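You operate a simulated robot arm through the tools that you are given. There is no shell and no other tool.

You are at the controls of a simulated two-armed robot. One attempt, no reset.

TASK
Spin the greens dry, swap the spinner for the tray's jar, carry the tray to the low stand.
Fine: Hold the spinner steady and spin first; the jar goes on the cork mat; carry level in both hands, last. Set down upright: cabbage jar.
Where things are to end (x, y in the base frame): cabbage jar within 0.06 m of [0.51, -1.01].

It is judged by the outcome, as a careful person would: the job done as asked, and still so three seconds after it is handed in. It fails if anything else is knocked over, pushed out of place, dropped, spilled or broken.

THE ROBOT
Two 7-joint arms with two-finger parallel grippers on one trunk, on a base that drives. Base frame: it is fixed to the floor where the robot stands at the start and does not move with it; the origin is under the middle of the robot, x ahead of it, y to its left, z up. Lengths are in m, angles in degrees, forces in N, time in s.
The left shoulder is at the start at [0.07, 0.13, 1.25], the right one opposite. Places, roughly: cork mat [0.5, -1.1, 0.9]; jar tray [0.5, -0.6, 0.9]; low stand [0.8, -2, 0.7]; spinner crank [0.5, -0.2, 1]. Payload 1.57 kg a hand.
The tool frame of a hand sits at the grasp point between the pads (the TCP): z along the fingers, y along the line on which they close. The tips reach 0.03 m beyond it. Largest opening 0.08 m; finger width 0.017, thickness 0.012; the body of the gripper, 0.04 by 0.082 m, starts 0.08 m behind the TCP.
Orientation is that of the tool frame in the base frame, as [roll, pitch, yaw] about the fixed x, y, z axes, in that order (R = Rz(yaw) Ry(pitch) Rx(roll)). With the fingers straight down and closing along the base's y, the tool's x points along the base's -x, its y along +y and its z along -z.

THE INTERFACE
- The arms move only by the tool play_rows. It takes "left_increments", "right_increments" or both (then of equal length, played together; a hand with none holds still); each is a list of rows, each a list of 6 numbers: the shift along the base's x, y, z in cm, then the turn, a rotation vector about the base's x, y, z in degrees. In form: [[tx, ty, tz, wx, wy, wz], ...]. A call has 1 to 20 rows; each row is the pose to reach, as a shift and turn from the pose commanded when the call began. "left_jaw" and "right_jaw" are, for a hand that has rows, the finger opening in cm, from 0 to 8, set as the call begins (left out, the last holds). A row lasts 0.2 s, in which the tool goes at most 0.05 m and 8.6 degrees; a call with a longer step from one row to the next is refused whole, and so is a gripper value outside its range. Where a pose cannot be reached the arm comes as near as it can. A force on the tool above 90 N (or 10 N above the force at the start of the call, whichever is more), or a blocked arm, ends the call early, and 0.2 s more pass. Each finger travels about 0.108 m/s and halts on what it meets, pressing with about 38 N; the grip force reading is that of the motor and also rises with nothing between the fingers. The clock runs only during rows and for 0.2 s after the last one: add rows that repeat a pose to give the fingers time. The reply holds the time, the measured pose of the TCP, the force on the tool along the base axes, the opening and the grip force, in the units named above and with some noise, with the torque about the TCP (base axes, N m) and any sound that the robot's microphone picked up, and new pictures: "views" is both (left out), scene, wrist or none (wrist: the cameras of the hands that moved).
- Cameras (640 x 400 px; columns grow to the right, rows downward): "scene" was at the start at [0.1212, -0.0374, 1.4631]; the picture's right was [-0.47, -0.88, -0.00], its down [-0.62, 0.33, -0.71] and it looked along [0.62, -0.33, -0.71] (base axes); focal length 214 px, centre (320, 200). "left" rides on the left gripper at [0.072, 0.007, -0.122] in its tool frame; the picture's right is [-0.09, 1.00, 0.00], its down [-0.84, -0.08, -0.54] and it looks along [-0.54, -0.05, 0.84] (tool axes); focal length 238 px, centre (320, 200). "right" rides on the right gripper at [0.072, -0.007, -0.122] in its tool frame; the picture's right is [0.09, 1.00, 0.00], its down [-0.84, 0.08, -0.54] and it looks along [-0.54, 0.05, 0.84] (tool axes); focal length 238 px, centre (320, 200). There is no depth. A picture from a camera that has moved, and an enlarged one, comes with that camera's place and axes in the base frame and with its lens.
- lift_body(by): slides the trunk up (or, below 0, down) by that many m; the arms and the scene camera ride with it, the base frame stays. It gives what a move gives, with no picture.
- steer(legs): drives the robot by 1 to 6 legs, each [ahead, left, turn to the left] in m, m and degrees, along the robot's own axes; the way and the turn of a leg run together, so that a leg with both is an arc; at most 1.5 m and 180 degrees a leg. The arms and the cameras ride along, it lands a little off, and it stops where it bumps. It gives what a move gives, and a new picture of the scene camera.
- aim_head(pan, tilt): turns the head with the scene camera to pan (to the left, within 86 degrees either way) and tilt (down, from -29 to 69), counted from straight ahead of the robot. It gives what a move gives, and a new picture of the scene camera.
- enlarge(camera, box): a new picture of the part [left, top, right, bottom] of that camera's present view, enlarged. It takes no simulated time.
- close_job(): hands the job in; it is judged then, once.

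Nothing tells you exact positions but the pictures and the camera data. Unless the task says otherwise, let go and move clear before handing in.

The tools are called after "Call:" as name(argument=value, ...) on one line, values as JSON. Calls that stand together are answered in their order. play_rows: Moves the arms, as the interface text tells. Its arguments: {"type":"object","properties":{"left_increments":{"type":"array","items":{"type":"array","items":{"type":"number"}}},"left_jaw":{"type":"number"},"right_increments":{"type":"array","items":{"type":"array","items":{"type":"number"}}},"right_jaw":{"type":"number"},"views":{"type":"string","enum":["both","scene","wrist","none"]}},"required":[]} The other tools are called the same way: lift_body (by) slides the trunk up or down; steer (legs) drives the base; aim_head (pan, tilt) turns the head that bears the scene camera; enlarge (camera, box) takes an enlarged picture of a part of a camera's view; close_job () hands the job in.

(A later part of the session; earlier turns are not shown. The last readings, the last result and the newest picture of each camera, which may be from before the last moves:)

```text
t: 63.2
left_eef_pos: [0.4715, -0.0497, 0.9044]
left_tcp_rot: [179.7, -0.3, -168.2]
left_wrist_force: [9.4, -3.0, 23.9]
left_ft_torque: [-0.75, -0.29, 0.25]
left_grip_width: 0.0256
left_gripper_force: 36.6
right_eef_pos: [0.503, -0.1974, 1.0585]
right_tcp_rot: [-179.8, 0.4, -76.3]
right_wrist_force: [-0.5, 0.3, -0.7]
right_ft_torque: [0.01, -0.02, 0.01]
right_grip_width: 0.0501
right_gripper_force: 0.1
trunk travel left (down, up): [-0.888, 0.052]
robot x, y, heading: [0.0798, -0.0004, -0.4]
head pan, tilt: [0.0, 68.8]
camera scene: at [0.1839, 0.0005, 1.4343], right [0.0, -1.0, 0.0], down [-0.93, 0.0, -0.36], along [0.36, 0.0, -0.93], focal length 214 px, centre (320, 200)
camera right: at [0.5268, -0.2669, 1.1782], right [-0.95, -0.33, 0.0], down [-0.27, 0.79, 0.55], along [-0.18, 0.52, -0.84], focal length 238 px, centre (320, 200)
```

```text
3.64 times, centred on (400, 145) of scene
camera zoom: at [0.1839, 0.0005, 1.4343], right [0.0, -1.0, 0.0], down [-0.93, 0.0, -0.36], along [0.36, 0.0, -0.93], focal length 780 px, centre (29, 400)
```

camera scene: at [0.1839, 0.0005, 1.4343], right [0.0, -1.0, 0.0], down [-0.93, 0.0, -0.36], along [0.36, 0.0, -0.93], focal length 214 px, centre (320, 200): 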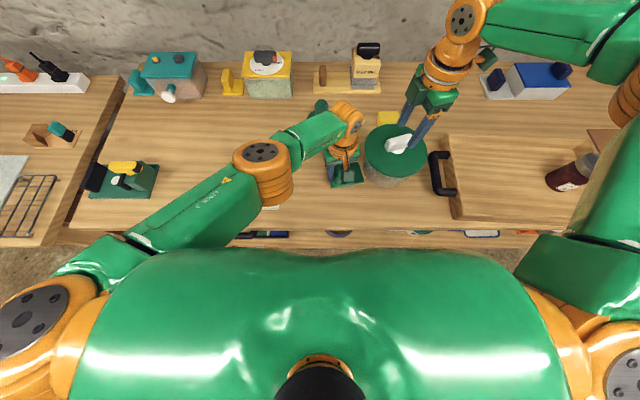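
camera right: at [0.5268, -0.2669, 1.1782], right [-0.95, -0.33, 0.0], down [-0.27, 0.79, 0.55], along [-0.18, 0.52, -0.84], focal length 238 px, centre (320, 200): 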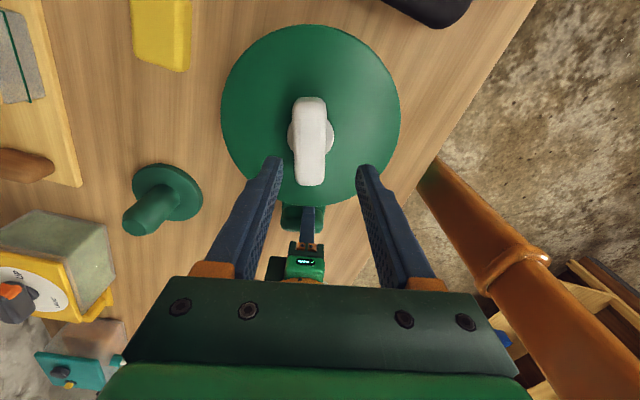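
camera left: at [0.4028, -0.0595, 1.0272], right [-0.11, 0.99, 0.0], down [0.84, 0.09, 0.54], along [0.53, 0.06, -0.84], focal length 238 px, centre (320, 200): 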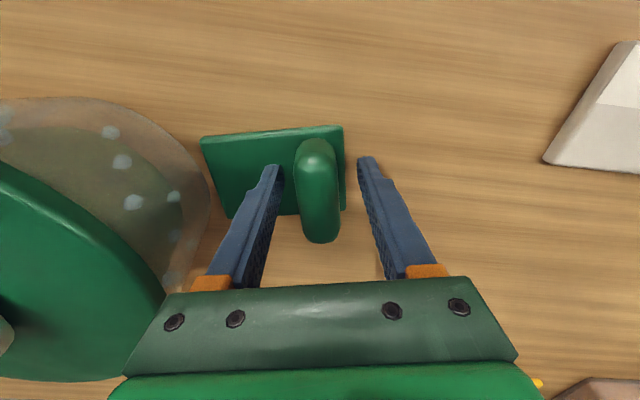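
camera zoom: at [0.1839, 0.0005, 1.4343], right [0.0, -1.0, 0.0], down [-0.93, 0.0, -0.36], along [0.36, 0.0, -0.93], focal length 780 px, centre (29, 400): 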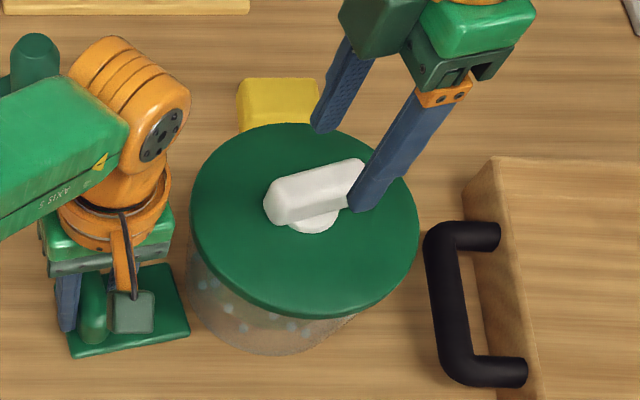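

The yaw matches the bar. I'll fine-centre on the bar (about (0.511,-0.200)), go down around it, and close.

Call:
play_rows(right_increments=[[0.4, -0.1, -1, 0, 0, 0], [0.78, -0.26, -2, 0, 0, 0], [0.78, -0.26, -3.5, 0, 0, 0], [0.78, -0.26, -4.6, 0, 0, 0], [0.78, -0.26, -5.3, 0, 0, 0], [0.78, -0.26, -5.3, 0, 0, 0]])

Call:
enlarge(camera="right", box=[190, 20, 430, 260])

```text
t: 64.3
left_eef_pos: [0.4627, -0.047, 0.9059]
left_tcp_rot: [179.9, 0.0, -168.2]
left_wrist_force: [-6.8, 2.3, 19.1]
left_ft_torque: [0.16, 0.16, 0.58]
left_grip_width: 0.0257
left_gripper_force: 37.1
right_eef_pos: [0.4955, -0.2019, 1.0301]
right_tcp_rot: [-177.6, 0.3, -76.4]
right_wrist_force: [-0.3, -1.0, 21.0]
right_ft_torque: [-0.04, -0.53, -0.03]
right_grip_width: 0.0498
right_gripper_force: 0.0
right hand out of reach, approached as far as the arm can: row 2, 3, 4, 5
trunk travel left (down, up): [-0.888, 0.052]
robot x, y, heading: [0.0812, 0.0016, -0.6]
head pan, tilt: [0.0, 68.8]
stopped in row 5 (right hand): the force on the tool passed its limit at 100 N (the readings are from after the stop); the commanded pose is now the measured one
camera scene: at [0.1712, 0.0049, 1.4353], right [0.0, -1.0, 0.0], down [-0.93, 0.0, -0.37], along [0.37, 0.0, -0.93], focal length 214 px, centre (320, 200)
camera right: at [0.5136, -0.2716, 1.1519], right [-0.95, -0.32, -0.04], down [-0.29, 0.79, 0.54], along [-0.14, 0.52, -0.84], focal length 238 px, centre (320, 200)
```

scene: 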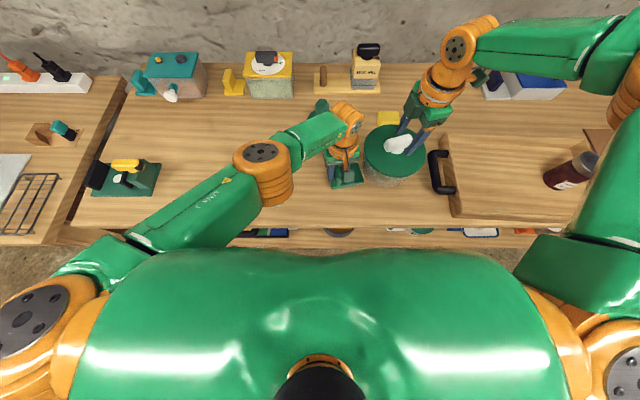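
right: 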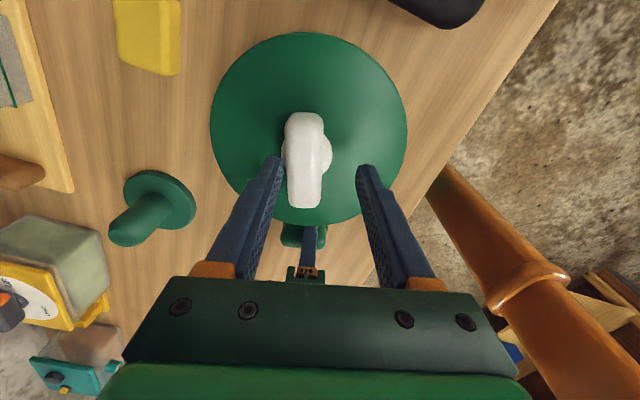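

```text
1.67 times, centred on (310, 140) of right
camera zoom: at [0.5136, -0.2716, 1.1519], right [-0.95, -0.32, -0.04], down [-0.29, 0.79, 0.54], along [-0.14, 0.52, -0.84], focal length 397 px, centre (337, 300)
```

zoom: 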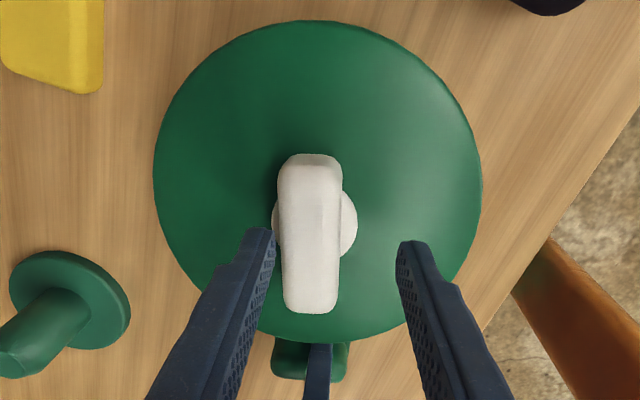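

The right finger landed on the bar because forward reach ran out. I'll raise the right hand and swing the spinner back with the left hand so the crank returns to x≈0.47.

Call:
play_rows(right_increments=[[0, 0, 2, 0, 0, 0], [-1, 0, 4, 2, 0, 0], [-2, -1, 6, 2, 0, 0], [-2, -2, 7, 2, 0, 0], [-2, -2, 7, 2, 0, 0]], views="none")

Call:
play_rows(left_increments=[[0.5, 0, 0.15, 0, 0, 0], [0.5, 0, 0.2, 0, 0, -2], [0.5, 0, 0.2, 0, 0, -4], [0.5, 0, 0.2, 0, 0, -6], [0.5, 0, 0.2, 0, 0, -8], [0.5, 0, 0.2, 0, 0, -10], [0.5, 0, 0.2, 0, 0, -12], [0.5, 0, 0.2, 0, 0, -14], [0.5, 0, 0.2, 0, 0, -14]])

```text
t: 65.5
left_eef_pos: [0.4688, -0.048, 0.9049]
left_tcp_rot: [179.9, -0.2, -168.2]
left_wrist_force: [-5.9, 3.2, 14.5]
left_ft_torque: [-0.35, 0.11, -0.26]
left_grip_width: 0.0259
left_gripper_force: 36.9
right_eef_pos: [0.479, -0.2232, 1.0944]
right_tcp_rot: [-177.6, 2.4, -76.3]
right_wrist_force: [0.5, 0.2, -0.2]
right_ft_torque: [-0.01, 0.01, 0.0]
right_grip_width: 0.05
right_gripper_force: 0.1
trunk travel left (down, up): [-0.888, 0.052]
robot x, y, heading: [0.0794, -0.0037, -0.0]
head pan, tilt: [0.0, 68.8]
```

```text
t: 67.5
left_eef_pos: [0.4758, -0.048, 0.9051]
left_tcp_rot: [179.9, -0.3, 177.6]
left_wrist_force: [1.7, 0.1, 0.3]
left_ft_torque: [-0.22, -0.2, 0.21]
left_grip_width: 0.0257
left_gripper_force: 37.1
left hand out of reach, approached as far as the arm can: row 5
right_eef_pos: [0.4831, -0.2237, 1.0926]
right_tcp_rot: [-177.9, 2.5, -76.2]
right_wrist_force: [-0.1, 0.5, -0.6]
right_ft_torque: [-0.01, -0.05, 0.0]
right_grip_width: 0.0501
right_gripper_force: 0.0
trunk travel left (down, up): [-0.888, 0.052]
robot x, y, heading: [0.0803, 0.0003, -0.3]
head pan, tilt: [0.0, 68.8]
camera scene: at [0.1858, 0.0012, 1.4341], right [0.0, -1.0, 0.0], down [-0.93, 0.0, -0.36], along [0.36, 0.0, -0.93], focal length 214 px, centre (320, 200)
camera left: at [0.4042, -0.0407, 1.0275], right [0.13, 0.99, 0.0], down [0.84, -0.11, 0.54], along [0.53, -0.07, -0.84], focal length 238 px, centre (320, 200)
```

scene: 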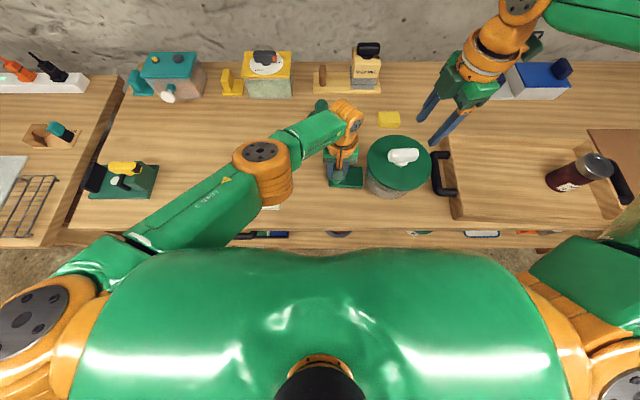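
left: 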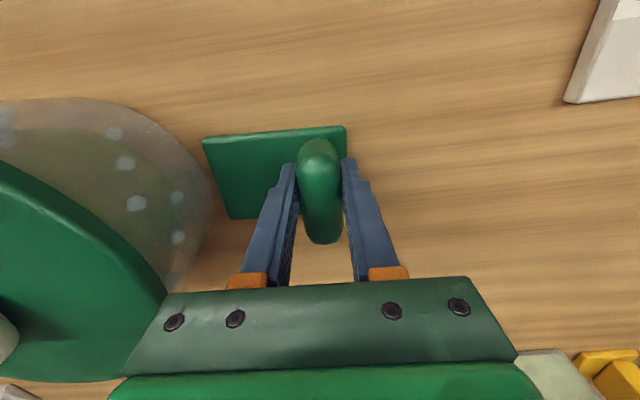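

Call:
play_rows(right_increments=[[-0.4, 0.5, -1, -1, 0.5, -4], [-0.8, 1, -2, -2, 1, -8], [-1.2, 1.6, -3, -2.9, 1.4, -12], [-1.3, 2.4, -3.2, -2.9, 1.4, -13.5], [-1.3, 2.4, -3.2, -2.9, 1.4, -13.5]])

Call:
enlarge(camera="right", box=[190, 20, 430, 260])

Call:
enlarge(camera="scene", box=[320, 90, 480, 200])

```text
t: 68.7
left_eef_pos: [0.4739, -0.0477, 0.9048]
left_tcp_rot: [179.8, -0.4, 177.8]
left_wrist_force: [-0.2, -0.1, -0.1]
left_ft_torque: [-0.08, -0.19, 0.09]
left_grip_width: 0.0258
left_gripper_force: 36.8
right_eef_pos: [0.4711, -0.2013, 1.0617]
right_tcp_rot: [-179.7, -0.2, -89.9]
right_wrist_force: [0.1, 0.0, -0.5]
right_ft_torque: [0.02, -0.04, 0.02]
right_grip_width: 0.0501
right_gripper_force: 0.1
trunk travel left (down, up): [-0.888, 0.052]
robot x, y, heading: [0.0819, 0.0033, -0.3]
head pan, tilt: [0.0, 68.8]
camera scene: at [0.1855, 0.0011, 1.4341], right [0.0, -1.0, 0.0], down [-0.93, 0.0, -0.36], along [0.36, 0.0, -0.93], focal length 214 px, centre (320, 200)
camera right: at [0.4768, -0.2719, 1.1837], right [-1.0, -0.09, -0.01], down [-0.08, 0.84, 0.54], along [-0.05, 0.54, -0.84], focal length 238 px, centre (320, 200)
```

scene: 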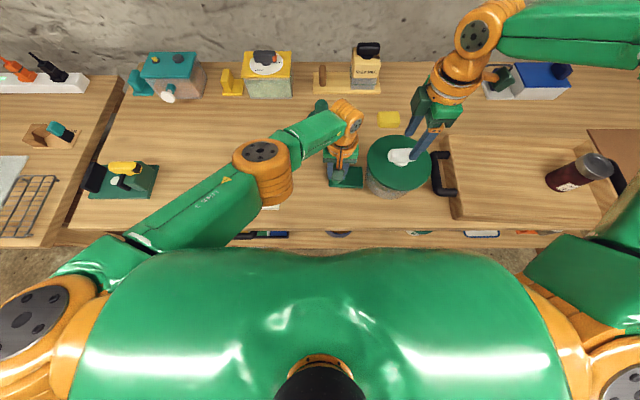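
right: 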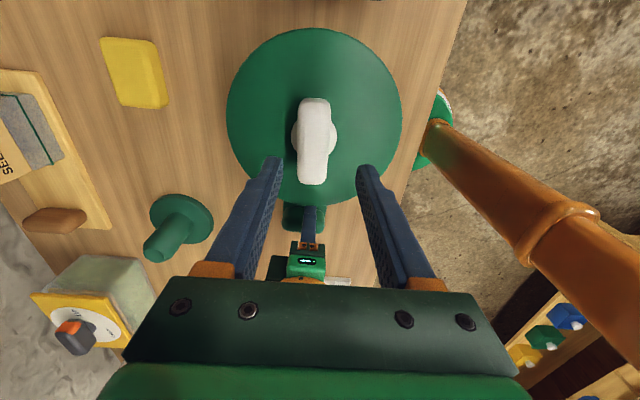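

```text
1.67 times, centred on (310, 140) of right
camera zoom: at [0.4768, -0.2719, 1.1837], right [-1.0, -0.09, -0.01], down [-0.08, 0.84, 0.54], along [-0.05, 0.54, -0.84], focal length 397 px, centre (337, 300)
```

zoom: 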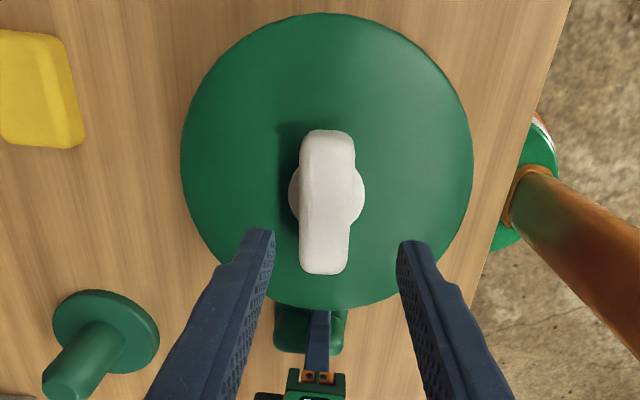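

```text
3.64 times, centred on (400, 145) of scene
camera zoom: at [0.1855, 0.0011, 1.4341], right [0.0, -1.0, 0.0], down [-0.93, 0.0, -0.36], along [0.36, 0.0, -0.93], focal length 780 px, centre (29, 400)
```

zoom: 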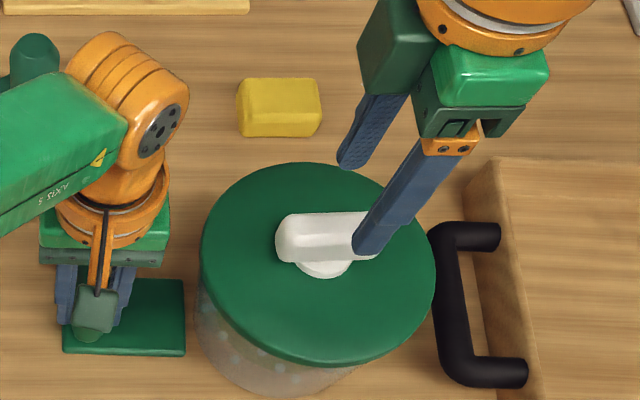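

Call:
play_rows(right_increments=[[0.2, 0.1, -1, 0, 0, 0], [0.35, 0.1, -2, 0, 0, 0], [0.35, 0.1, -3, 0, 0, 0], [0.35, 0.1, -4, 0, 0, 0], [0.35, 0.1, -4.8, 0, 0, 0], [0.35, 0.1, -5.4, 0, 0, 0], [0.35, 0.1, -5.4, 0, 0, 0]], right_jaw=6)

Call:
enlarge(camera="right", box=[190, 20, 430, 260])

```text
t: 70.3
left_eef_pos: [0.4745, -0.0475, 0.9044]
left_tcp_rot: [179.8, -0.3, 177.7]
left_wrist_force: [-0.2, 0.9, -0.1]
left_ft_torque: [-0.12, -0.13, 0.04]
left_grip_width: 0.0258
left_gripper_force: 38.0
right_eef_pos: [0.4748, -0.1995, 1.0089]
right_tcp_rot: [-179.6, -0.2, -89.9]
right_wrist_force: [0.2, 0.3, -0.6]
right_ft_torque: [0.02, -0.02, 0.03]
right_grip_width: 0.06
right_gripper_force: 0.0
trunk travel left (down, up): [-0.888, 0.052]
robot x, y, heading: [0.0789, 0.0014, 0.2]
head pan, tilt: [0.0, 68.8]
camera scene: at [0.1855, 0.0011, 1.4341], right [0.0, -1.0, 0.0], down [-0.93, 0.0, -0.36], along [0.36, 0.0, -0.93], focal length 214 px, centre (320, 200)
camera right: at [0.4804, -0.2707, 1.1302], right [-1.0, -0.09, -0.01], down [-0.08, 0.84, 0.54], along [-0.05, 0.54, -0.84], focal length 238 px, centre (320, 200)
```

scene: 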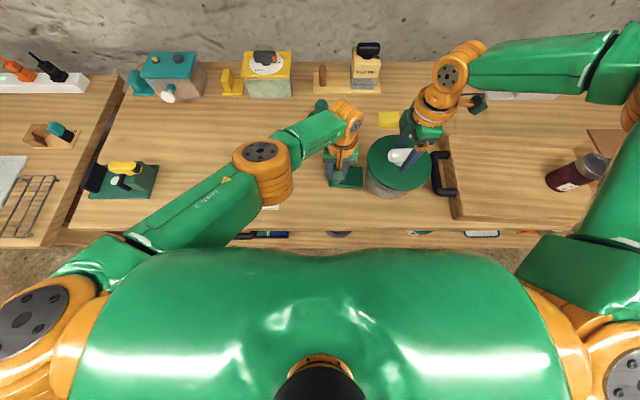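
right: 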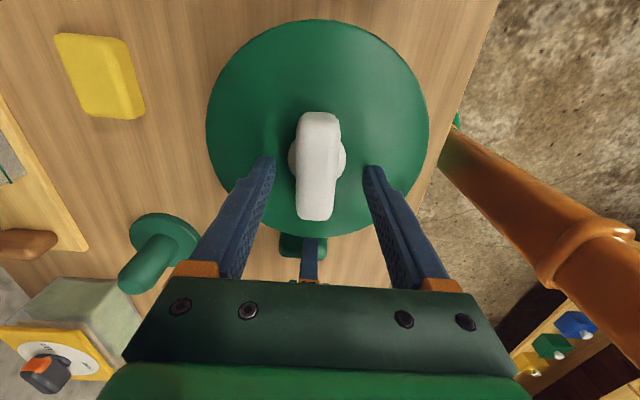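

```text
1.67 times, centred on (310, 140) of right
camera zoom: at [0.4804, -0.2707, 1.1302], right [-1.0, -0.09, -0.01], down [-0.08, 0.84, 0.54], along [-0.05, 0.54, -0.84], focal length 397 px, centre (337, 300)
```

zoom: 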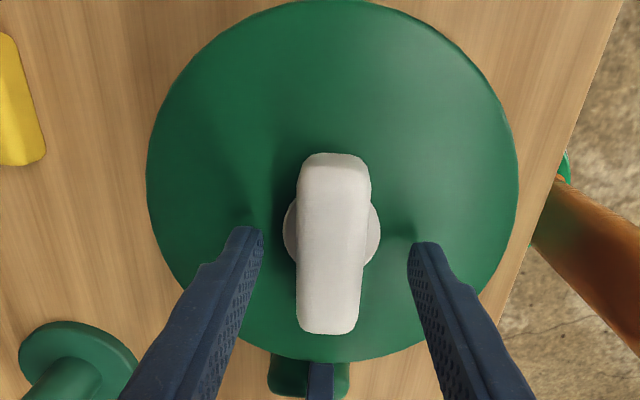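

Call:
play_rows(right_increments=[[0.1, -0.2, -0.3, 0, 0, 0], [0.1, -0.2, -0.5, 0, 0, 0], [0.1, -0.2, -0.5, 0, 0, 0]], views="none")

Call:
play_rows(right_increments=[[0, 0, 0, 0, 0, 0], [0, 0, 0, 0, 0, 0], [0, 0, 0, 0, 0, 0], [0, 0, 0, 0, 0, 0]], right_jaw=0)

```text
t: 71.1
left_eef_pos: [0.475, -0.0484, 0.9051]
left_tcp_rot: [179.8, -0.4, 177.9]
left_wrist_force: [0.9, -0.7, 0.4]
left_ft_torque: [-0.16, -0.12, 0.07]
left_grip_width: 0.0257
left_gripper_force: 37.1
right_eef_pos: [0.475, -0.2015, 1.004]
right_tcp_rot: [-179.6, -0.3, -89.9]
right_wrist_force: [-0.3, 0.1, 0.1]
right_ft_torque: [0.03, 0.01, -0.04]
right_grip_width: 0.06
right_gripper_force: 0.0
trunk travel left (down, up): [-0.888, 0.052]
robot x, y, heading: [0.0801, -0.0008, -0.0]
head pan, tilt: [0.0, 68.8]
```

```text
t: 72.1
left_eef_pos: [0.4737, -0.0486, 0.9051]
left_tcp_rot: [179.8, -0.5, 177.8]
left_wrist_force: [-2.3, -0.1, -0.4]
left_ft_torque: [-0.17, -0.96, -0.33]
left_grip_width: 0.0256
left_gripper_force: 36.9
right_eef_pos: [0.4753, -0.2028, 1.0038]
right_tcp_rot: [-179.6, -0.1, -89.8]
right_wrist_force: [2.8, -0.8, 3.3]
right_ft_torque: [0.1, 0.49, 0.01]
right_grip_width: 0.0252
right_gripper_force: 37.0
trunk travel left (down, up): [-0.888, 0.052]
robot x, y, heading: [0.0805, -0.0001, -0.2]
head pan, tilt: [0.0, 68.8]
camera scene: at [0.1858, 0.001, 1.4341], right [0.0, -1.0, 0.0], down [-0.93, 0.0, -0.36], along [0.36, 0.0, -0.93], focal length 214 px, centre (320, 200)
camera right: at [0.4819, -0.2727, 1.1252], right [-1.0, -0.09, -0.01], down [-0.08, 0.84, 0.54], along [-0.05, 0.54, -0.84], focal length 238 px, centre (320, 200)
```

scene: 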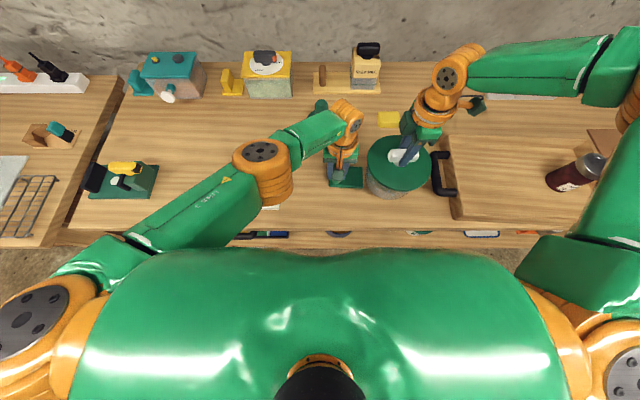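
right: 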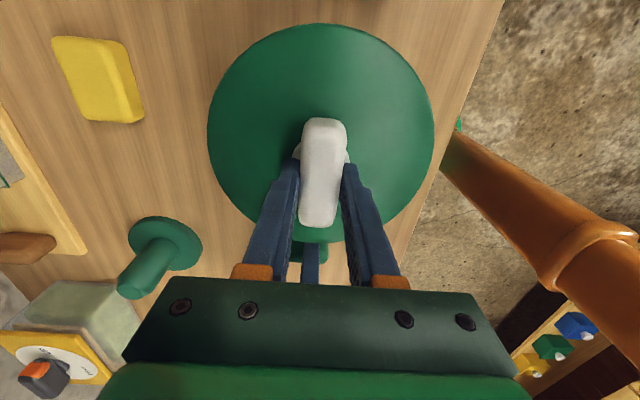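

The crank bar is held (2.5 cm, 37 N) with both hands steadying. I try a small clockwise twist and watch forces and sound.

Call:
play_rows(right_increments=[[0, 0, 0, 0, 0, -6], [0, 0, 0, 0, 0, -12], [0, 0, 0, 0, 0, -18], [0, 0, 0, 0, 0, -24], [0, 0, 0, 0, 0, -30], [0, 0, 0, 0, 0, -36], [0, 0, 0, 0, 0, -42], [0, 0, 0, 0, 0, -42]])

Call:
enlarge(camera="scene", box=[320, 90, 480, 200])

```text
t: 73.9
left_eef_pos: [0.4756, -0.0472, 0.905]
left_tcp_rot: [179.8, -0.5, 177.8]
left_wrist_force: [-4.0, -1.3, 0.6]
left_ft_torque: [-0.27, -0.65, -0.41]
left_grip_width: 0.0257
left_gripper_force: 37.2
right_eef_pos: [0.4763, -0.2028, 1.0031]
right_tcp_rot: [-179.6, -0.2, -132.0]
right_wrist_force: [4.2, 1.1, 3.0]
right_ft_torque: [0.32, 0.24, -0.01]
right_grip_width: 0.0252
right_gripper_force: 36.7
trunk travel left (down, up): [-0.888, 0.052]
robot x, y, heading: [0.0803, -0.0022, 0.1]
head pan, tilt: [0.0, 68.8]
camera scene: at [0.1859, 0.0011, 1.4341], right [0.0, -1.0, 0.0], down [-0.93, 0.0, -0.36], along [0.36, 0.0, -0.93], focal length 214 px, centre (320, 200)
camera right: at [0.4326, -0.2586, 1.1251], right [-0.8, 0.6, -0.01], down [0.5, 0.68, 0.54], along [0.33, 0.43, -0.84], focal length 238 px, centre (320, 200)
```

scene: 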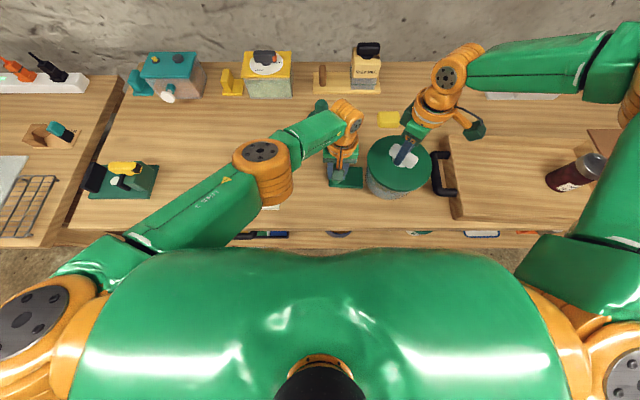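
right: 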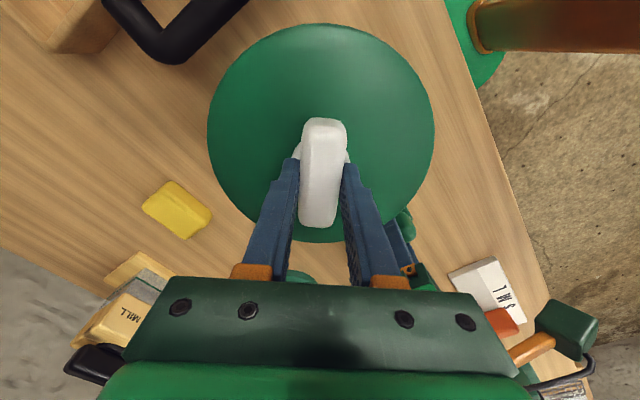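

```text
3.64 times, centred on (400, 145) of scene
camera zoom: at [0.1859, 0.0011, 1.4341], right [0.0, -1.0, 0.0], down [-0.93, 0.0, -0.36], along [0.36, 0.0, -0.93], focal length 780 px, centre (29, 400)
```

zoom: 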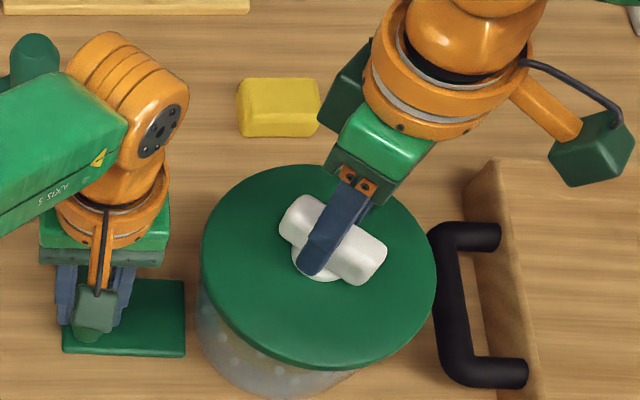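

The crank turns cleanly and the spinner stays put. I continue the stroke another 75° clockwise.

Call:
play_rows(right_increments=[[0, 0, 0, 0, 0, -8], [0, 0, 0, 0, 0, -16], [0, 0, 0, 0, 0, -24], [0, 0, 0, 0, 0, -32], [0, 0, 0, 0, 0, -40], [0, 0, 0, 0, 0, -48], [0, 0, 0, 0, 0, -56], [0, 0, 0, 0, 0, -64], [0, 0, 0, 0, 0, -72], [0, 0, 0, 0, 0, -78], [0, 0, 0, 0, 0, -78]], views="scene")

Call:
play_rows(right_increments=[[0, 0, 0, 0, 0, 0], [0, 0, 0, 0, 0, 0], [0, 0, 2, 0, 0, 0], [0, 0, 4.5, 0, 0, 0], [0, 0, 4.5, 0, 0, 0]], right_jaw=6, views="scene")

Call:
play_rows(right_increments=[[0, 0, 0, 0, 0, 8.5], [0, 0, 0, 0, 0, 17], [0, 0, 0, 0, 0, 25.5], [0, 0, 0, 0, 0, 34], [0, 0, 0, 0, 0, 42.5], [0, 0, 0, 0, 0, 51], [0, 0, 0, 0, 0, 59.5], [0, 0, 0, 0, 0, 68], [0, 0, 0, 0, 0, 76.5], [0, 0, 0, 0, 0, 85], [0, 0, 0, 0, 0, 93.5], [0, 0, 0, 0, 0, 102], [0, 0, 0, 0, 0, 110.5], [0, 0, 0, 0, 0, 119], [0, 0, 0, 0, 0, 127.5], [0, 0, 0, 0, 0, 136], [0, 0, 0, 0, 0, 144.5], [0, 0, 0, 0, 0, 153], [0, 0, 0, 0, 0, 153]], views="both")

```text
t: 76.3
left_eef_pos: [0.4754, -0.0475, 0.9043]
left_tcp_rot: [179.6, -0.5, 177.7]
left_wrist_force: [-2.9, 20.8, -13.5]
left_ft_torque: [-0.42, 0.02, -0.37]
left_grip_width: 0.0258
left_gripper_force: 37.0
right_eef_pos: [0.4758, -0.2021, 1.0036]
right_tcp_rot: [-179.6, -0.2, 150.0]
right_wrist_force: [2.9, -22.0, 17.7]
right_ft_torque: [0.38, 0.01, 0.01]
right_grip_width: 0.0253
right_gripper_force: 36.6
trunk travel left (down, up): [-0.888, 0.052]
robot x, y, heading: [0.079, 0.0025, -0.0]
head pan, tilt: [0.0, 68.8]
camera scene: at [0.1851, 0.0005, 1.4342], right [0.0, -1.0, 0.0], down [-0.93, 0.0, -0.36], along [0.36, 0.0, -0.93], focal length 214 px, centre (320, 200)
```

scene: 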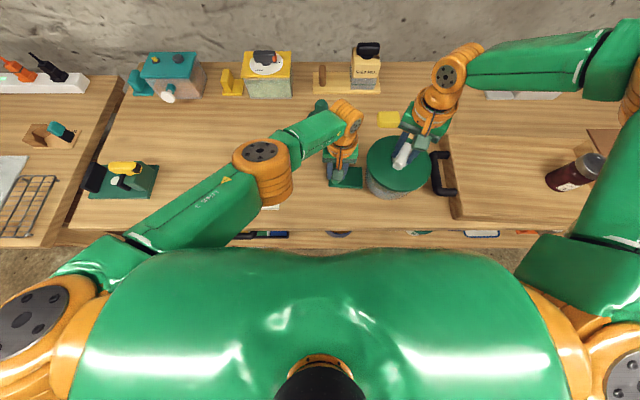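

```text
t: 77.5
left_eef_pos: [0.475, -0.0482, 0.9049]
left_tcp_rot: [179.8, -0.4, 177.7]
left_wrist_force: [-0.1, -0.2, 0.5]
left_ft_torque: [-0.33, 0.26, -0.08]
left_grip_width: 0.0255
left_gripper_force: 37.4
right_eef_pos: [0.4758, -0.2011, 1.0479]
right_tcp_rot: [-179.7, -0.2, 150.2]
right_wrist_force: [0.4, 0.4, 0.2]
right_ft_torque: [-0.01, -0.02, -0.01]
right_grip_width: 0.0602
right_gripper_force: 0.0
trunk travel left (down, up): [-0.888, 0.052]
robot x, y, heading: [0.0789, -0.0023, -0.3]
head pan, tilt: [0.0, 68.8]
camera scene: at [0.1853, 0.0007, 1.4342], right [0.0, -1.0, 0.0], down [-0.93, 0.0, -0.36], along [0.36, 0.0, -0.93], focal length 214 px, centre (320, 200)
```

scene: 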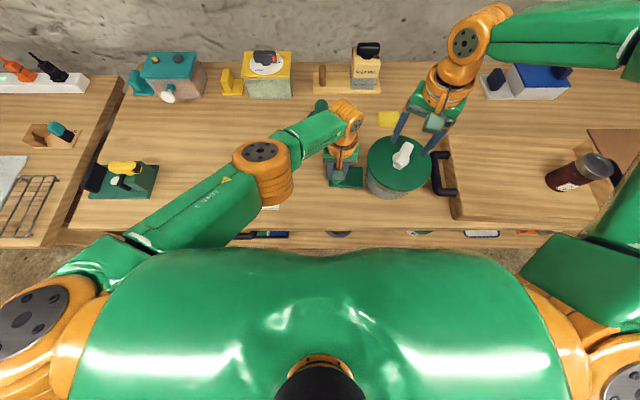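

```text
t: 81.5
left_eef_pos: [0.4738, -0.0484, 0.9034]
left_tcp_rot: [179.9, -0.4, 177.8]
left_wrist_force: [0.2, -0.3, 0.7]
left_ft_torque: [-0.17, 0.16, -0.13]
left_grip_width: 0.0259
left_gripper_force: 37.0
right_eef_pos: [0.4758, -0.2012, 1.049]
right_tcp_rot: [-179.6, -0.2, -56.9]
right_wrist_force: [-0.1, -0.2, 0.2]
right_ft_torque: [-0.04, -0.01, 0.01]
right_grip_width: 0.0601
right_gripper_force: 0.0
trunk travel left (down, up): [-0.888, 0.052]
robot x, y, heading: [0.0772, 0.0027, -0.0]
head pan, tilt: [0.0, 68.8]
camera scene: at [0.1852, 0.0008, 1.4341], right [0.0, -1.0, 0.0], down [-0.93, 0.0, -0.36], along [0.36, 0.0, -0.93], focal length 214 px, centre (320, 200)
camera right: at [0.5195, -0.2582, 1.1698], right [-0.78, -0.62, -0.01], down [-0.53, 0.66, 0.54], along [-0.33, 0.42, -0.84], focal length 238 px, centre (320, 200)
```

scene: 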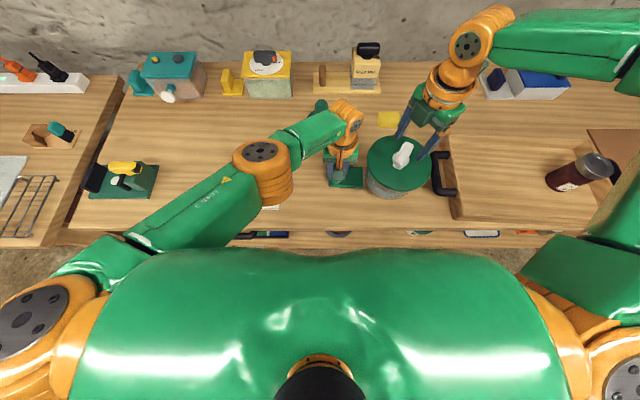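
right: 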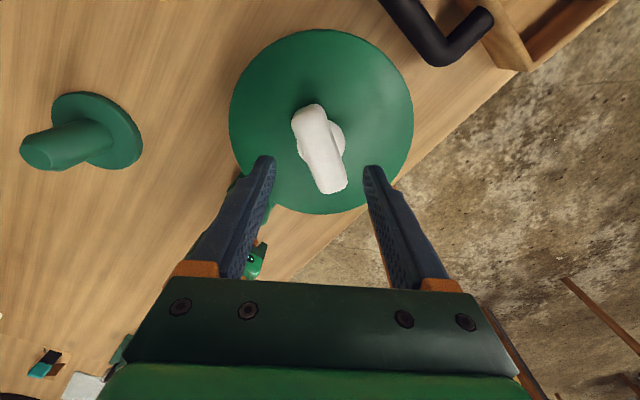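

That works over the whole yaw range; about 120° so far. I'll re-centre slightly toward -y, re-grip at the bar's present angle and make a full half-turn stroke.

Call:
play_rows(right_increments=[[0.1, -0.2, 0, 0, 0, 8.5], [0.2, -0.35, 0, 0, 0, 17], [0.2, -0.35, 0, 0, 0, 25.5], [0.2, -0.35, -1.5, 0, 0, 27], [0.2, -0.35, -3, 0, 0, 27], [0.2, -0.35, -4.5, 0, 0, 27], [0.2, -0.35, -4.5, 0, 0, 27]], views="wrist")

Call:
play_rows(right_increments=[[0, 0, 0, 0, 0, 0], [0, 0, 0, 0, 0, 0], [0, 0, 0, 0, 0, 0], [0, 0, 0, 0, 0, -8], [0, 0, 0, 0, 0, -16], [0, 0, 0, 0, 0, -24], [0, 0, 0, 0, 0, -32], [0, 0, 0, 0, 0, -40], [0, 0, 0, 0, 0, -48], [0, 0, 0, 0, 0, -56], [0, 0, 0, 0, 0, -64], [0, 0, 0, 0, 0, -72], [0, 0, 0, 0, 0, -80], [0, 0, 0, 0, 0, -88]], right_jaw=0, views="both")

```text
t: 83.1
left_eef_pos: [0.474, -0.0479, 0.9044]
left_tcp_rot: [179.8, -0.4, 177.8]
left_wrist_force: [0.0, 0.4, 0.3]
left_ft_torque: [-0.17, 0.17, -0.1]
left_grip_width: 0.0256
left_gripper_force: 37.3
right_eef_pos: [0.477, -0.2054, 1.0027]
right_tcp_rot: [-179.6, -0.2, -29.9]
right_wrist_force: [0.3, -0.4, 0.2]
right_ft_torque: [-0.02, -0.02, -0.01]
right_grip_width: 0.0601
right_gripper_force: 0.1
trunk travel left (down, up): [-0.888, 0.052]
robot x, y, heading: [0.0805, -0.0006, -0.2]
head pan, tilt: [0.0, 68.8]
camera right: at [0.542, -0.2362, 1.125], right [-0.42, -0.91, -0.01], down [-0.77, 0.35, 0.54], along [-0.49, 0.23, -0.84], focal length 238 px, centre (320, 200)
```

right: 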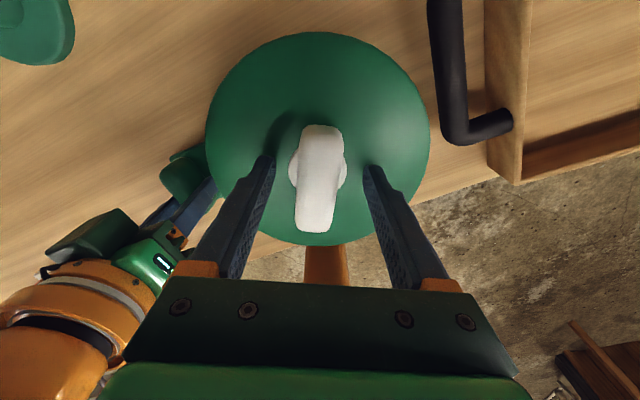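

```text
t: 86.1
left_eef_pos: [0.4747, -0.0473, 0.9049]
left_tcp_rot: [179.8, -0.5, 177.8]
left_wrist_force: [5.8, -0.7, 0.0]
left_ft_torque: [-0.02, 0.19, 0.81]
left_grip_width: 0.0259
left_gripper_force: 36.7
right_eef_pos: [0.4783, -0.2046, 1.0033]
right_tcp_rot: [-179.5, -0.2, -118.0]
right_wrist_force: [-7.2, 1.1, 1.2]
right_ft_torque: [0.24, 0.59, 0.03]
right_grip_width: 0.0255
right_gripper_force: 36.4
trunk travel left (down, up): [-0.888, 0.052]
robot x, y, heading: [0.0801, -0.0018, -0.3]
head pan, tilt: [0.0, 68.8]
camera scene: at [0.1852, 0.0013, 1.4341], right [0.0, -1.0, 0.0], down [-0.93, 0.0, -0.36], along [0.36, 0.0, -0.93], focal length 214 px, centre (320, 200)
camera right: at [0.4489, -0.2706, 1.1251], right [-0.92, 0.39, -0.01], down [0.32, 0.78, 0.54], along [0.21, 0.49, -0.84], focal length 238 px, centre (320, 200)
```

scene: 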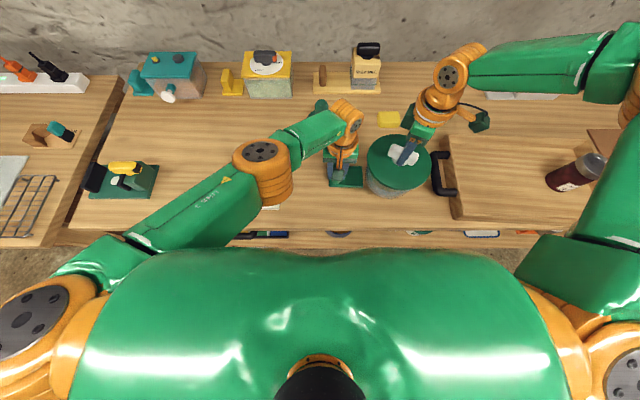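
right: 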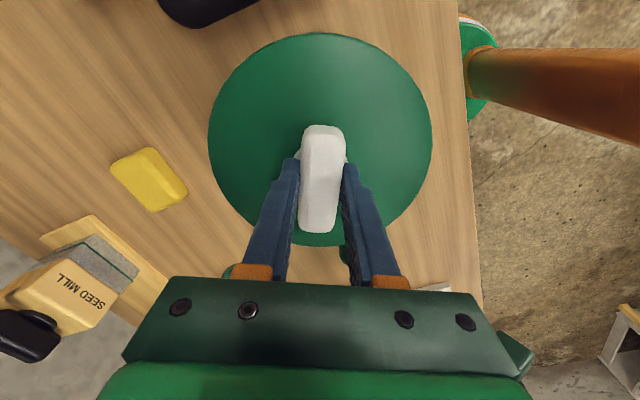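

Forces stay small. I finish this stroke, then release, lift, turn back and re-grip for the next half-turn.

Call:
play_rows(right_increments=[[0, 0, 0, 0, 0, -8], [0, 0, 0, 0, 0, -16], [0, 0, 0, 0, 0, -24], [0, 0, 0, 0, 0, -32], [0, 0, 0, 0, 0, -40], [0, 0, 0, 0, 0, -48], [0, 0, 0, 0, 0, -56], [0, 0, 0, 0, 0, -64], [0, 0, 0, 0, 0, -72], [0, 0, 0, 0, 0, -80], [0, 0, 0, 0, 0, -88], [0, 0, 0, 0, 0, -92], [0, 0, 0, 0, 0, -92]], views="none")

Call:
play_rows(right_increments=[[0, 0, 0, 0, 0, 0], [0, 0, 0, 0, 0, 0], [0, 0, 2.2, 0, 0, 0], [0, 0, 4.5, 0, 0, 0], [0, 0, 4.5, 0, 0, 8.5], [0, 0, 4.5, 0, 0, 17], [0, 0, 4.5, 0, 0, 25.5], [0, 0, 4.5, 0, 0, 34], [0, 0, 4.5, 0, 0, 42.5], [0, 0, 4.5, 0, 0, 51], [0, 0, 4.5, 0, 0, 59.5], [0, 0, 4.5, 0, 0, 68], [0, 0, 4.5, 0, 0, 76.5], [0, 0, 4.5, 0, 0, 85], [0, 0, 4.5, 0, 0, 93.5], [0, 0, 4.5, 0, 0, 102], [0, 0, 4.5, 0, 0, 110.5], [0, 0, 4.5, 0, 0, 119], [0, 0, 4.5, 0, 0, 127.5], [0, 0, 4.5, 0, 0, 136]], right_jaw=6, views="scene")

Call:
play_rows(right_increments=[[-0.1, 0, 0, 0, 0, 8.5], [-0.1, 0, 0, 0, 0, 17], [-0.1, 0, 0, 0, 0, 25.5], [-0.1, 0, 0, 0, 0, 34], [-0.1, 0, 0, 0, 0, 42.5], [-0.1, 0, -1.5, 0, 0, 44], [-0.1, 0, -3, 0, 0, 44], [-0.1, 0, -4.5, 0, 0, 44], [-0.1, 0, -4.5, 0, 0, 44]], views="wrist")

```text
t: 88.9
left_eef_pos: [0.4744, -0.0496, 0.9055]
left_tcp_rot: [-179.9, -0.4, 177.7]
left_wrist_force: [2.8, -39.9, 16.7]
left_ft_torque: [0.22, 0.45, 0.45]
left_grip_width: 0.0257
left_gripper_force: 37.2
right_eef_pos: [0.4785, -0.2052, 1.0036]
right_tcp_rot: [-179.7, -0.3, 150.0]
right_wrist_force: [-1.9, 40.0, -11.5]
right_ft_torque: [0.88, -0.32, 0.11]
right_grip_width: 0.0254
right_gripper_force: 35.9
trunk travel left (down, up): [-0.888, 0.052]
robot x, y, heading: [0.0803, -0.0016, -0.1]
head pan, tilt: [0.0, 68.8]
```

```text
t: 93.1
left_eef_pos: [0.4745, -0.0483, 0.904]
left_tcp_rot: [179.8, -0.5, 177.8]
left_wrist_force: [0.5, -0.9, 0.3]
left_ft_torque: [-0.12, -0.01, 0.1]
left_grip_width: 0.0257
left_gripper_force: 37.1
right_eef_pos: [0.4766, -0.2054, 1.0478]
right_tcp_rot: [-179.6, -0.2, -73.7]
right_wrist_force: [-0.6, 0.1, -0.5]
right_ft_torque: [0.01, 0.02, -0.02]
right_grip_width: 0.06
right_gripper_force: 0.0
trunk travel left (down, up): [-0.888, 0.052]
robot x, y, heading: [0.0787, 0.004, -0.1]
head pan, tilt: [0.0, 68.8]
camera scene: at [0.1859, 0.0009, 1.4341], right [0.0, -1.0, 0.0], down [-0.93, 0.0, -0.36], along [0.36, 0.0, -0.93], focal length 214 px, centre (320, 200)
```

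scene: 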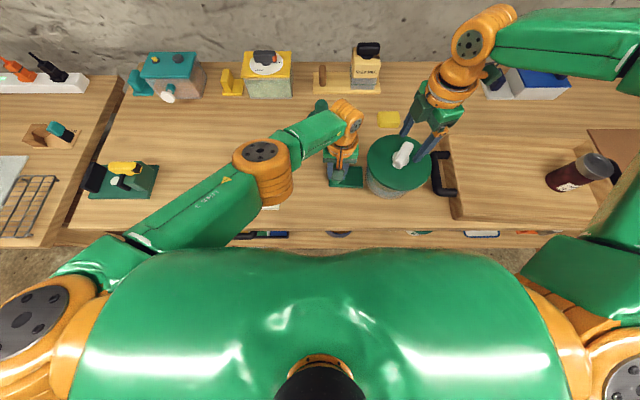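

```text
t: 95.1
left_eef_pos: [0.4753, -0.0484, 0.9056]
left_tcp_rot: [179.7, -0.4, 177.8]
left_wrist_force: [0.9, 0.1, 0.6]
left_ft_torque: [-0.07, -0.02, 0.09]
left_grip_width: 0.0256
left_gripper_force: 36.5
right_eef_pos: [0.4771, -0.2066, 1.0044]
right_tcp_rot: [-179.6, -0.2, -30.0]
right_wrist_force: [0.3, -0.6, 0.5]
right_ft_torque: [0.01, 0.0, -0.03]
right_grip_width: 0.0603
right_gripper_force: 0.0
trunk travel left (down, up): [-0.888, 0.052]
robot x, y, heading: [0.0813, 0.0014, 0.0]
head pan, tilt: [0.0, 68.8]
camera right: at [0.5419, -0.2363, 1.1251], right [-0.42, -0.91, -0.01], down [-0.77, 0.35, 0.54], along [-0.49, 0.23, -0.84], focal length 238 px, centre (320, 200)
```

right: 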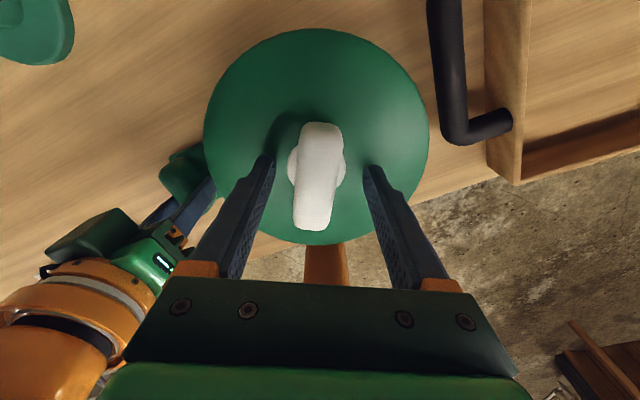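

Call:
enlarge(camera="left", box=[0, 60, 280, 300])

Call:
play_rows(right_increments=[[-0.05, 0.25, 0, 0, 0, 0], [-0.05, 0.25, 0, 0, 0, 0], [-0.05, 0.25, 0, 0, 0, 0]], views="none")

Call:
play_rows(right_increments=[[0, 0, 0, 0, 0, 0], [0, 0, 0, 0, 0, 0], [0, 0, 0, 0, 0, 0], [0, 0, 0, 0, 0, -8.5], [0, 0, 0, 0, 0, -17], [0, 0, 0, 0, 0, -25.5], [0, 0, 0, 0, 0, -34], [0, 0, 0, 0, 0, -42.5], [0, 0, 0, 0, 0, -51], [0, 0, 0, 0, 0, -59.5], [0, 0, 0, 0, 0, -68], [0, 0, 0, 0, 0, -76.5], [0, 0, 0, 0, 0, -85], [0, 0, 0, 0, 0, -93.5], [0, 0, 0, 0, 0, -102], [0, 0, 0, 0, 0, -110.5], [0, 0, 0, 0, 0, -119], [0, 0, 0, 0, 0, -127.5], [0, 0, 0, 0, 0, -136], [0, 0, 0, 0, 0, -144.5]], right_jaw=0, views="none")

Call:
play_rows(right_increments=[[0, 0, 0, 0, 0, -8.5], [0, 0, 0, 0, 0, -17], [0, 0, 0, 0, 0, -25.5], [0, 0, 0, 0, 0, -34], [0, 0, 0, 0, 0, -35.5], [0, 0, 0, 0, 0, -35.5]], views="scene")

```text
1.67 times, centred on (140, 180) of left
camera zoom: at [0.4042, -0.041, 1.0274], right [0.13, 0.99, 0.0], down [0.84, -0.11, 0.54], along [0.53, -0.07, -0.84], focal length 397 px, centre (620, 233)
```

zoom: 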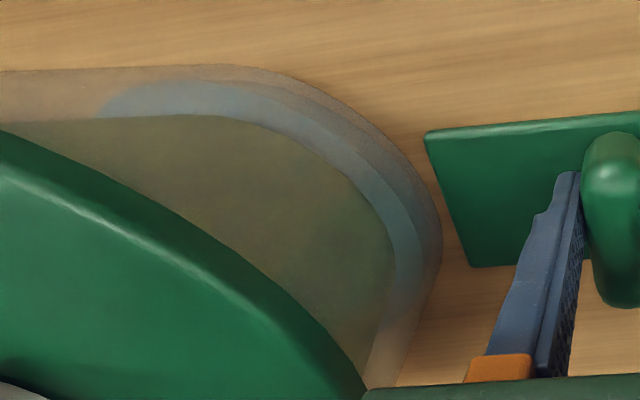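

```text
t: 95.9
left_eef_pos: [0.4756, -0.048, 0.9041]
left_tcp_rot: [179.8, -0.5, 177.8]
left_wrist_force: [0.7, -0.3, -0.2]
left_ft_torque: [-0.1, 0.01, 0.02]
left_grip_width: 0.0257
left_gripper_force: 36.6
right_eef_pos: [0.4767, -0.2038, 1.0027]
right_tcp_rot: [-179.6, -0.2, -29.8]
right_wrist_force: [0.4, 0.0, -0.9]
right_ft_torque: [-0.03, -0.03, -0.02]
right_grip_width: 0.06
right_gripper_force: 0.0
trunk travel left (down, up): [-0.888, 0.052]
robot x, y, heading: [0.0798, 0.0008, -0.1]
head pan, tilt: [0.0, 68.8]
```

```text
t: 100.1
left_eef_pos: [0.4742, -0.047, 0.9047]
left_tcp_rot: [179.7, -0.5, 177.9]
left_wrist_force: [-4.4, -3.1, -2.2]
left_ft_torque: [-0.31, -0.66, -0.4]
left_grip_width: 0.0257
left_gripper_force: 36.8
right_eef_pos: [0.4768, -0.2033, 1.0033]
right_tcp_rot: [-179.6, -0.1, -174.6]
right_wrist_force: [7.0, 1.9, 12.9]
right_ft_torque: [0.63, 0.27, 0.02]
right_grip_width: 0.0253
right_gripper_force: 36.4
trunk travel left (down, up): [-0.888, 0.052]
robot x, y, heading: [0.0789, -0.0011, -0.3]
head pan, tilt: [0.0, 68.8]
```

```text
t: 101.5
left_eef_pos: [0.4742, -0.0469, 0.9042]
left_tcp_rot: [179.7, -0.5, 177.8]
left_wrist_force: [-1.2, 2.4, -4.7]
left_ft_torque: [-0.12, 0.27, -0.2]
left_grip_width: 0.0257
left_gripper_force: 37.0
right_eef_pos: [0.475, -0.2028, 1.0031]
right_tcp_rot: [-179.6, -0.1, 150.2]
right_wrist_force: [3.9, -3.6, 11.1]
right_ft_torque: [0.6, -0.32, -0.01]
right_grip_width: 0.0253
right_gripper_force: 36.5
trunk travel left (down, up): [-0.888, 0.052]
robot x, y, heading: [0.0798, -0.0016, -0.4]
head pan, tilt: [0.0, 68.8]
camera scene: at [0.1852, 0.001, 1.4341], right [0.0, -1.0, 0.0], down [-0.93, 0.0, -0.36], along [0.36, 0.0, -0.93], focal length 214 px, centre (320, 200)
```

scene: 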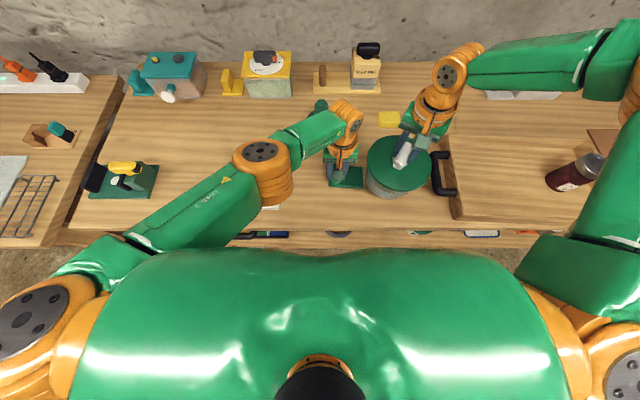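

The droplets on the bowl are gone and a ring of drained water shows at the bottom, which is the sign of being spun dry. I check the present state.

Call:
enlarge(camera="left", box=[0, 60, 280, 300])

Call:
enlarge(camera="scene", box=[320, 90, 480, 210])

```text
1.67 times, centred on (140, 180) of left
camera zoom: at [0.4038, -0.0408, 1.0275], right [0.13, 0.99, 0.0], down [0.84, -0.11, 0.54], along [0.53, -0.07, -0.84], focal length 397 px, centre (620, 233)
```

zoom: 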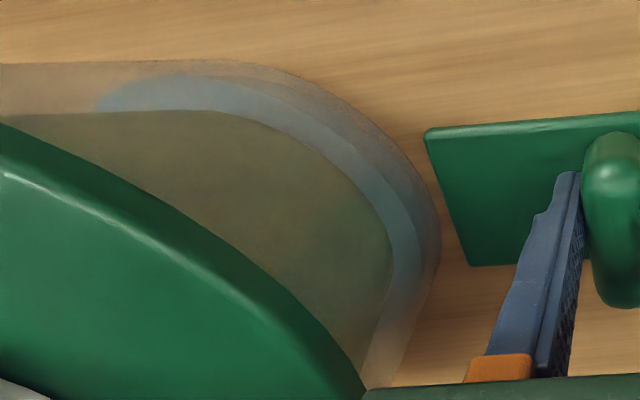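

```text
3.33 times, centred on (400, 150) of scene
camera zoom: at [0.1852, 0.001, 1.4341], right [0.0, -1.0, 0.0], down [-0.93, 0.0, -0.36], along [0.36, 0.0, -0.93], focal length 715 px, centre (53, 367)
```

zoom: 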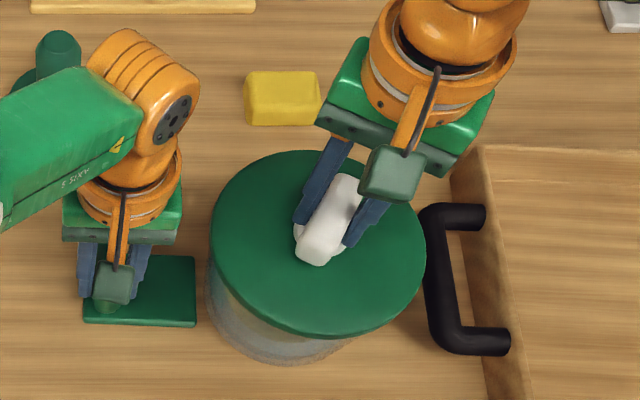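

The greens are dry. I'll release both hands and lift clear, then tackle the jar first.

Call:
play_rows(left_increments=[[0, 0, 0, 0, 0, 0], [0, 0, 0, 0, 0, 0], [0, 0, 3, 0, 0, 0], [0, 0, 7, 0, 0, 0], [0, 0, 11, 0, 0, 0], [-3, 1, 15, 0, 0, 0], [-3, 2, 18, 0, 0, 0], [-3, 2, 18, 0, 0, 0]], right_increments=[[0, 0, 0, 0, 0, 0], [0, 0, 0, 0, 0, 0], [0, 0, 3, 0, 0, 6], [0, 0, 6, 0, 0, 12], [0, -2, 9, 0, 0, 18], [0, -4, 12, 0, 0, 24], [0, -6, 14, 0, 0, 30], [0, -8, 14, 0, 0, 30]], left_jaw=5, right_jaw=8)

```text
refused: row 6 steps farther than a row can; nothing moved
```

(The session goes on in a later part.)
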